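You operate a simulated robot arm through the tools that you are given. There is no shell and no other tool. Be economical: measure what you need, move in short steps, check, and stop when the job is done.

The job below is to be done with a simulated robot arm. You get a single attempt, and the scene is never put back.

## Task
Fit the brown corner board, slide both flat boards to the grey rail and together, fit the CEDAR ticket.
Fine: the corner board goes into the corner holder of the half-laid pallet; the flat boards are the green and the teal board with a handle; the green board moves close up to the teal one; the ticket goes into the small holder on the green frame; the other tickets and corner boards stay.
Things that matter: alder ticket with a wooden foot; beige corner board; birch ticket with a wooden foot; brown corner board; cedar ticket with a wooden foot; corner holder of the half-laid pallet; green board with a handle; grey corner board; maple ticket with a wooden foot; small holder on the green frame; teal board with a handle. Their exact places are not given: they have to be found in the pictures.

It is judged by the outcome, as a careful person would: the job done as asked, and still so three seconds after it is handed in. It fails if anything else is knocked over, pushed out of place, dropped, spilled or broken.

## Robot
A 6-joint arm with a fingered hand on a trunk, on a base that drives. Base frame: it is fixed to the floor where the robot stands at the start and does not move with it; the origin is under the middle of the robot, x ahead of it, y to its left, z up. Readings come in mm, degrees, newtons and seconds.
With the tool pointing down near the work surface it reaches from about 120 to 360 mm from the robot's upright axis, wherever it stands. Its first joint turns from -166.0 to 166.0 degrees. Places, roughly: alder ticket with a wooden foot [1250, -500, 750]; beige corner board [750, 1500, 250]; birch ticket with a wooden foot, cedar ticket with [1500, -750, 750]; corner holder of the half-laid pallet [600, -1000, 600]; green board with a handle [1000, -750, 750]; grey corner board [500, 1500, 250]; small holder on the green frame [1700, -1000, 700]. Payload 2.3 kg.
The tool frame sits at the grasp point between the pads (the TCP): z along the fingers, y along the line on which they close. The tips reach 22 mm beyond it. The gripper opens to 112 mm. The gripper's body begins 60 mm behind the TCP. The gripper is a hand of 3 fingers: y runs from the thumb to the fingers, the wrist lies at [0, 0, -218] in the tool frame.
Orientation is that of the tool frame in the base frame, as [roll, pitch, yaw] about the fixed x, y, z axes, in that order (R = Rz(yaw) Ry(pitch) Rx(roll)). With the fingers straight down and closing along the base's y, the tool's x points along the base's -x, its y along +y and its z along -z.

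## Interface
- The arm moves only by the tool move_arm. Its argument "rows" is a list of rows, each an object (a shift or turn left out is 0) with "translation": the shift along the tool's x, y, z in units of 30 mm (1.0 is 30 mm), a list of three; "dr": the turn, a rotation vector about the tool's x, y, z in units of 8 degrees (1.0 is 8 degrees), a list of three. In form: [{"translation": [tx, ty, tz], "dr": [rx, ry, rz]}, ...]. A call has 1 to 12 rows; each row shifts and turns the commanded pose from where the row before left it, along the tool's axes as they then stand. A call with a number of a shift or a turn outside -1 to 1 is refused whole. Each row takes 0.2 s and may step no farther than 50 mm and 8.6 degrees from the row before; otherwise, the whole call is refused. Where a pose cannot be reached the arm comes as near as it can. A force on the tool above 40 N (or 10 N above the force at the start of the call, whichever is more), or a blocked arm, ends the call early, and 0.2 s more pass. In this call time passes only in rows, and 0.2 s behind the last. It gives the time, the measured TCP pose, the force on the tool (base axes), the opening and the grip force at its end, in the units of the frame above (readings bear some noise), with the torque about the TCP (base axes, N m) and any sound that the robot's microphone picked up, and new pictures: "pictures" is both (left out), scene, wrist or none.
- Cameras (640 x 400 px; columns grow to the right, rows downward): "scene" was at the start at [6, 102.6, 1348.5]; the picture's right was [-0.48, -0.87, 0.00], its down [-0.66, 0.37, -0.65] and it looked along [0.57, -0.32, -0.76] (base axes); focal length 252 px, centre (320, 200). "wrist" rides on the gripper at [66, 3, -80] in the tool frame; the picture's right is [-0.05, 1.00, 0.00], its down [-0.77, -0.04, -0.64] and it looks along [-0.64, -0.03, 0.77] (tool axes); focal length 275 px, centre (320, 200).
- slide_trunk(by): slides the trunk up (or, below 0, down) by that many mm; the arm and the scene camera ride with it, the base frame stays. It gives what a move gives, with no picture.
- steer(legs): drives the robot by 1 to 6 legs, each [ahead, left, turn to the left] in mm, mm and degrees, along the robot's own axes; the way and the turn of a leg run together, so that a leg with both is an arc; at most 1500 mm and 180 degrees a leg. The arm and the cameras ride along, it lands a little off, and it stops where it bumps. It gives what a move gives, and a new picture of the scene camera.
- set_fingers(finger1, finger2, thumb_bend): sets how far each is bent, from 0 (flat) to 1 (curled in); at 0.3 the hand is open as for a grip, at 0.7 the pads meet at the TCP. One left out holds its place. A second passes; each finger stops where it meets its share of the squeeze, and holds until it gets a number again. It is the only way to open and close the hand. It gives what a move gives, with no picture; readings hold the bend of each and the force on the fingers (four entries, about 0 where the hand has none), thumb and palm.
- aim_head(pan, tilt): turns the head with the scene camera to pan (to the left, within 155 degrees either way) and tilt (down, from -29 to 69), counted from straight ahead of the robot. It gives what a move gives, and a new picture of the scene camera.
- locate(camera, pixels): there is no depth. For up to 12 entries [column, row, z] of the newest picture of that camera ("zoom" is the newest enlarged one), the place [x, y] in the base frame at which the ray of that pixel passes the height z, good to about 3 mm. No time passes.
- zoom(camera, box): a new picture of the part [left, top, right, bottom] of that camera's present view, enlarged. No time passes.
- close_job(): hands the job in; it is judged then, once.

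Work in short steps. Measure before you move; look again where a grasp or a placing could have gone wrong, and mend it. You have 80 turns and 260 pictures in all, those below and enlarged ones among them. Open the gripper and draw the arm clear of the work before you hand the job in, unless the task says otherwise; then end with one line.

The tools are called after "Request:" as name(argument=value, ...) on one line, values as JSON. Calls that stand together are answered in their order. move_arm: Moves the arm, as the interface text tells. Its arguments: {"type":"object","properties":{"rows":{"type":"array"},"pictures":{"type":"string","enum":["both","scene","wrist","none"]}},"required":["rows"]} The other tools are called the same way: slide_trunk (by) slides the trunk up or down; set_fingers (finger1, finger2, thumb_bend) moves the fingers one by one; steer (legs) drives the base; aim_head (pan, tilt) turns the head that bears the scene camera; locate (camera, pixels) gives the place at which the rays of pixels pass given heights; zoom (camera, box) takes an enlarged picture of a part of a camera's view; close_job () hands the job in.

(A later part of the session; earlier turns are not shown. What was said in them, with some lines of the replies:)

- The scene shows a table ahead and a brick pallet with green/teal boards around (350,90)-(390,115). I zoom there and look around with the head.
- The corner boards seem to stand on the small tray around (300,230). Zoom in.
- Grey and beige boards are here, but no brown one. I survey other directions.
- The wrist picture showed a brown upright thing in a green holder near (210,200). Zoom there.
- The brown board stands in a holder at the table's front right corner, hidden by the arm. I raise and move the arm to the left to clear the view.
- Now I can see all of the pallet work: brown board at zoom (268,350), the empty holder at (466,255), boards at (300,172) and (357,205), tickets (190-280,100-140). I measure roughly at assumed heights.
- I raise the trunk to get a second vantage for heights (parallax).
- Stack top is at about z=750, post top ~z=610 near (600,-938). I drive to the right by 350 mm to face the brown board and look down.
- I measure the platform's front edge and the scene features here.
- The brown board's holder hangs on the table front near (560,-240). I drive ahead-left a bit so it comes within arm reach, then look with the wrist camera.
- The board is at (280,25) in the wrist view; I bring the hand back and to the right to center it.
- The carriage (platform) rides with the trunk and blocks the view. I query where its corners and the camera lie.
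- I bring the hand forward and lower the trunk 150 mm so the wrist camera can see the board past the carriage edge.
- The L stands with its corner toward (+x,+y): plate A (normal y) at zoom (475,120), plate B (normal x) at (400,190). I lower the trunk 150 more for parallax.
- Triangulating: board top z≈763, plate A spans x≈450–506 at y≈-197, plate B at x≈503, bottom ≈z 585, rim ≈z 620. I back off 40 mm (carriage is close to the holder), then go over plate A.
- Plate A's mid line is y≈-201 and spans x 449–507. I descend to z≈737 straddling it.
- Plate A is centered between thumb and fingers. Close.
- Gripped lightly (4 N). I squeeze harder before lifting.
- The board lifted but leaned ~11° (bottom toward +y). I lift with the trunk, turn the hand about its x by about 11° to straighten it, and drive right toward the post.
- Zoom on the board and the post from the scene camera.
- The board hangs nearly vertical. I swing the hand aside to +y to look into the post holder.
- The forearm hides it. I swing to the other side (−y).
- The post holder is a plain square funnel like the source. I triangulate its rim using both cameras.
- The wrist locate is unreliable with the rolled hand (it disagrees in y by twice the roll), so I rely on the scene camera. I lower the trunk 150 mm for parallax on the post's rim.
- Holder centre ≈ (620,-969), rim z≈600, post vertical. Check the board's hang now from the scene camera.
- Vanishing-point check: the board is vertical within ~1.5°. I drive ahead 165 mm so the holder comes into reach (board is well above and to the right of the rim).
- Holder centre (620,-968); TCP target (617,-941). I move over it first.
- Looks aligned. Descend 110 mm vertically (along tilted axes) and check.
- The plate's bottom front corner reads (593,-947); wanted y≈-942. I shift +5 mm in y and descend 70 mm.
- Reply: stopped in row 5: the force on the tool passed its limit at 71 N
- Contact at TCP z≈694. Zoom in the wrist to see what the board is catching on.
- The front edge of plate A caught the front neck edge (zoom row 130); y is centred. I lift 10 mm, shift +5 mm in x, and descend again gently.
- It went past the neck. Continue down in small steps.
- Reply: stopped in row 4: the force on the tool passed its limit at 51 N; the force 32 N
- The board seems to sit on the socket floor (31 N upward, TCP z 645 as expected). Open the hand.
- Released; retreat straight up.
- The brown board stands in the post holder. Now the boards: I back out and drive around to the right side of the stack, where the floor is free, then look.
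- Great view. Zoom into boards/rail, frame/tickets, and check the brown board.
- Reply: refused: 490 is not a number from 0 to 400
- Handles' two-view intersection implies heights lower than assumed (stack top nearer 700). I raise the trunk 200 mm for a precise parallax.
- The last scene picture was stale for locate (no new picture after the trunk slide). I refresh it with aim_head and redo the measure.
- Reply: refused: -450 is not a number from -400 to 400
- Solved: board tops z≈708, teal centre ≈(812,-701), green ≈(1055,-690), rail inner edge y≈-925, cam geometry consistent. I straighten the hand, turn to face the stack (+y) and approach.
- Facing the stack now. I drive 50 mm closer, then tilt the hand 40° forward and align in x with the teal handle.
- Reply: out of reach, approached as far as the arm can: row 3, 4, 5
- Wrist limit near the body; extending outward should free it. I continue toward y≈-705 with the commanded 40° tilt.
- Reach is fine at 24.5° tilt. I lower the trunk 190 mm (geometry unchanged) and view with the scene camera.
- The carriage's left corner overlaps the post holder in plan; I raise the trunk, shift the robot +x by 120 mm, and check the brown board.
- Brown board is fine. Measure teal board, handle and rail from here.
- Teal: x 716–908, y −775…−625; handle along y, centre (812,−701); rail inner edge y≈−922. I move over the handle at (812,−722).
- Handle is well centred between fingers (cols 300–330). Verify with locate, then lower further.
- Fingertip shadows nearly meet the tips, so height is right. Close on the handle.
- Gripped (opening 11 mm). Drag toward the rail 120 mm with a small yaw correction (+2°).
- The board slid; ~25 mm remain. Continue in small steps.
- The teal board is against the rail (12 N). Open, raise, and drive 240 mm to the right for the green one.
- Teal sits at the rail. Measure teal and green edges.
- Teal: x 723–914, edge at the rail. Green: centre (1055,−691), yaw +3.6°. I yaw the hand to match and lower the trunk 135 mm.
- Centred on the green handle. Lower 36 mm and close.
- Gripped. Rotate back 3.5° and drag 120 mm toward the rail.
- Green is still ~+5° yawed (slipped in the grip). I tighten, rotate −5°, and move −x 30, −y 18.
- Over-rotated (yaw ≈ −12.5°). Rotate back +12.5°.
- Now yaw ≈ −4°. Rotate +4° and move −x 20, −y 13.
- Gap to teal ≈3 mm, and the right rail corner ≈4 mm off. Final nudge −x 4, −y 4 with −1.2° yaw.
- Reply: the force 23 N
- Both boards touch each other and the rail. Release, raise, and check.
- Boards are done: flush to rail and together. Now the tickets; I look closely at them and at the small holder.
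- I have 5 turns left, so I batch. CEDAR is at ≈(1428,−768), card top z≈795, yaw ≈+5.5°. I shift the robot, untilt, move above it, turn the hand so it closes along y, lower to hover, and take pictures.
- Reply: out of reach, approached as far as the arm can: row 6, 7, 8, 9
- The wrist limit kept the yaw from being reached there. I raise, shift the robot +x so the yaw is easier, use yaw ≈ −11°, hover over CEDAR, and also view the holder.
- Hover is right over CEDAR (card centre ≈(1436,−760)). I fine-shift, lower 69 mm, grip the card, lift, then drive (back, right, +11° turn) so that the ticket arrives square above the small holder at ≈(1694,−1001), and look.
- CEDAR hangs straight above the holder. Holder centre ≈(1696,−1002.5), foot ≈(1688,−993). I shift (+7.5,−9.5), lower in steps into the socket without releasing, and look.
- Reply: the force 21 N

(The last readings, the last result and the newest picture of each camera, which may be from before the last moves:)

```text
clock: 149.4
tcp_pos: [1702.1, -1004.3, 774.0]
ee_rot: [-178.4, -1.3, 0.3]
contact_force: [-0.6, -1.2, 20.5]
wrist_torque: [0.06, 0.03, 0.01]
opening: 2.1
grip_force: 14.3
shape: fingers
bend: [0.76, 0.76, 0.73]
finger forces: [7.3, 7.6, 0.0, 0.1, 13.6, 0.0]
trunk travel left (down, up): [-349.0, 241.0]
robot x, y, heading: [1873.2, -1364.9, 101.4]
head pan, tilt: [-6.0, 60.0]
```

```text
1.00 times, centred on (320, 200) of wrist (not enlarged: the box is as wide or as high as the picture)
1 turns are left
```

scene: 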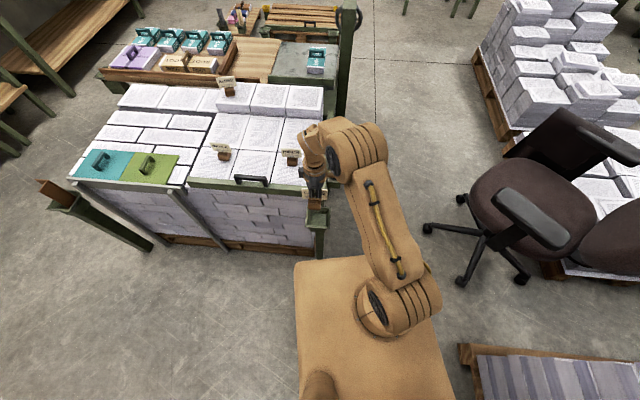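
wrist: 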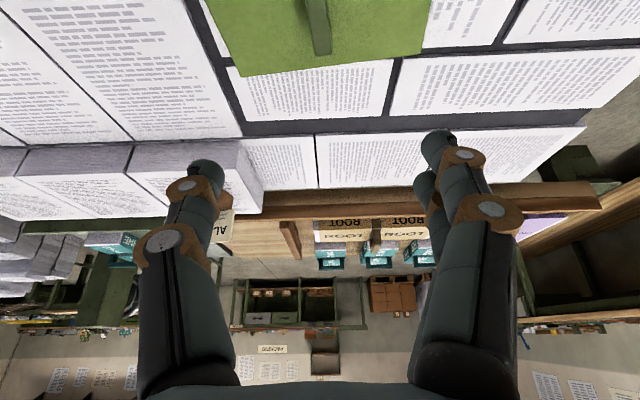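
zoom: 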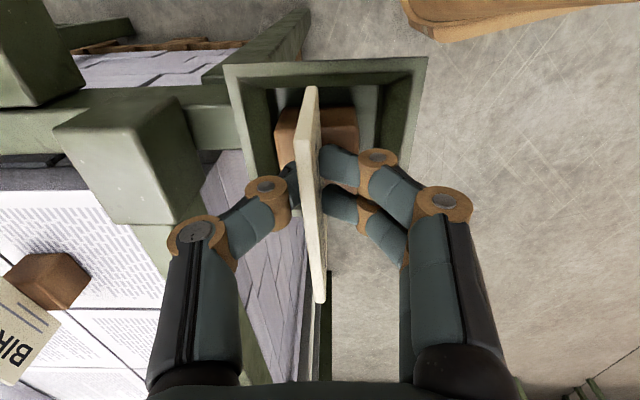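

The foot stands on the socket floor (20 N up). Last turn: relieve, nudge 3.5 mm to centre, set down, release, retreat upward, back away, and hand in.

Request:
move_arm(rows=[{"translation": [0, 0, -0.2]}, {"translation": [0, 0.12, 0]}, {"translation": [0, 0, 0.17]}], pictures="none")

Request:
set_fingers(finger1=0.5, finger2=0.5, thumb_bend=0.5)

Request:
slide_trunk(by=200)

Request:
steer(legs=[[-250, 0, 0]])

Request:
set_fingers(finger1=0.3, finger2=0.3, thumb_bend=0.3)

Request:
close_job()

```text
clock: 150.2
tcp_pos: [1700.4, -1008.0, 775.2]
ee_rot: [-178.2, -1.4, 0.3]
contact_force: [-0.4, -4.7, 14.9]
wrist_torque: [-0.06, 0.0, 0.01]
opening: 2.4
grip_force: 12.5
shape: fingers
bend: [0.75, 0.75, 0.72]
finger forces: [7.3, 7.4, 0.0, 0.0, 10.0, 0.0]
trunk travel left (down, up): [-349.0, 241.0]
robot x, y, heading: [1879.0, -1366.2, 101.6]
head pan, tilt: [-6.0, 60.0]
```

```text
clock: 151.2
tcp_pos: [1700.9, -1006.8, 773.7]
ee_rot: [-178.4, -1.5, 0.3]
contact_force: [0.1, -0.8, 0.2]
wrist_torque: [0.01, 0.0, 0.03]
opening: 54.4
grip_force: 0.0
shape: fingers
bend: [0.5, 0.5, 0.5]
finger forces: [0.0, 0.0, 0.0, 0.0, 0.1, 0.0]
trunk travel left (down, up): [-349.0, 241.0]
robot x, y, heading: [1871.8, -1364.5, 101.4]
head pan, tilt: [-6.0, 60.0]
```

```text
clock: 153.3
tcp_pos: [1699.9, -1006.2, 973.6]
ee_rot: [-178.4, -1.5, 0.3]
contact_force: [-0.2, 0.0, 0.0]
wrist_torque: [0.0, -0.02, 0.03]
opening: 54.4
grip_force: 0.1
shape: fingers
bend: [0.5, 0.5, 0.5]
finger forces: [0.0, 0.0, 0.1, 0.0, 0.0, 0.0]
trunk travel left (down, up): [-549.0, 41.0]
robot x, y, heading: [1877.9, -1365.9, 101.5]
head pan, tilt: [-6.0, 60.0]
```

```text
clock: 155.2
tcp_pos: [1751.5, -1253.5, 973.4]
ee_rot: [-178.4, -1.4, 0.2]
contact_force: [-0.7, 0.1, -0.9]
wrist_torque: [0.02, 0.03, -0.01]
opening: 54.7
grip_force: 0.1
shape: fingers
bend: [0.5, 0.5, 0.5]
finger forces: [0.1, 0.0, 0.0, 0.0, 0.0, 0.1]
trunk travel left (down, up): [-549.0, 41.0]
robot x, y, heading: [1924.6, -1609.6, 101.8]
head pan, tilt: [-6.0, 60.0]
```

scene: 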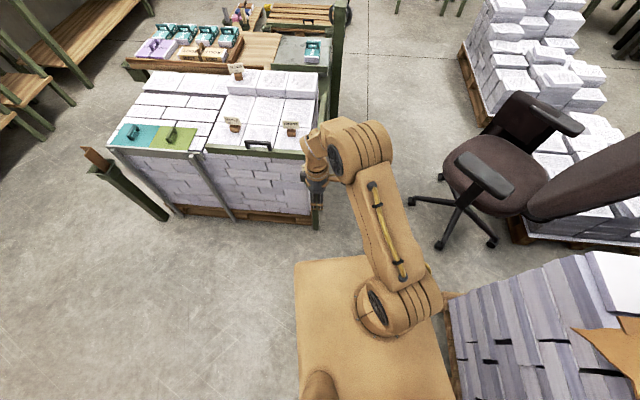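

```text
clock: 156.2
tcp_pos: [1752.1, -1253.3, 973.0]
ee_rot: [-178.3, -1.4, 0.3]
contact_force: [-0.5, -0.9, 0.1]
wrist_torque: [0.04, 0.03, -0.01]
opening: 111.0
grip_force: 0.0
shape: fingers
bend: [0.3, 0.3, 0.3]
finger forces: [0.0, 0.0, 0.1, 0.1, 0.0, 0.0]
trunk travel left (down, up): [-549.0, 41.0]
robot x, y, heading: [1924.5, -1613.9, 102.1]
head pan, tilt: [-6.0, 60.0]
```

```text
The job is handed in.
```

The job is handed in: the brown corner board is in the pallet's corner holder, and the green and teal boards are against the grey rail and touching. The CEDAR ticket is set down in the small holder, but my turns ran out before I could look at it again after letting go.
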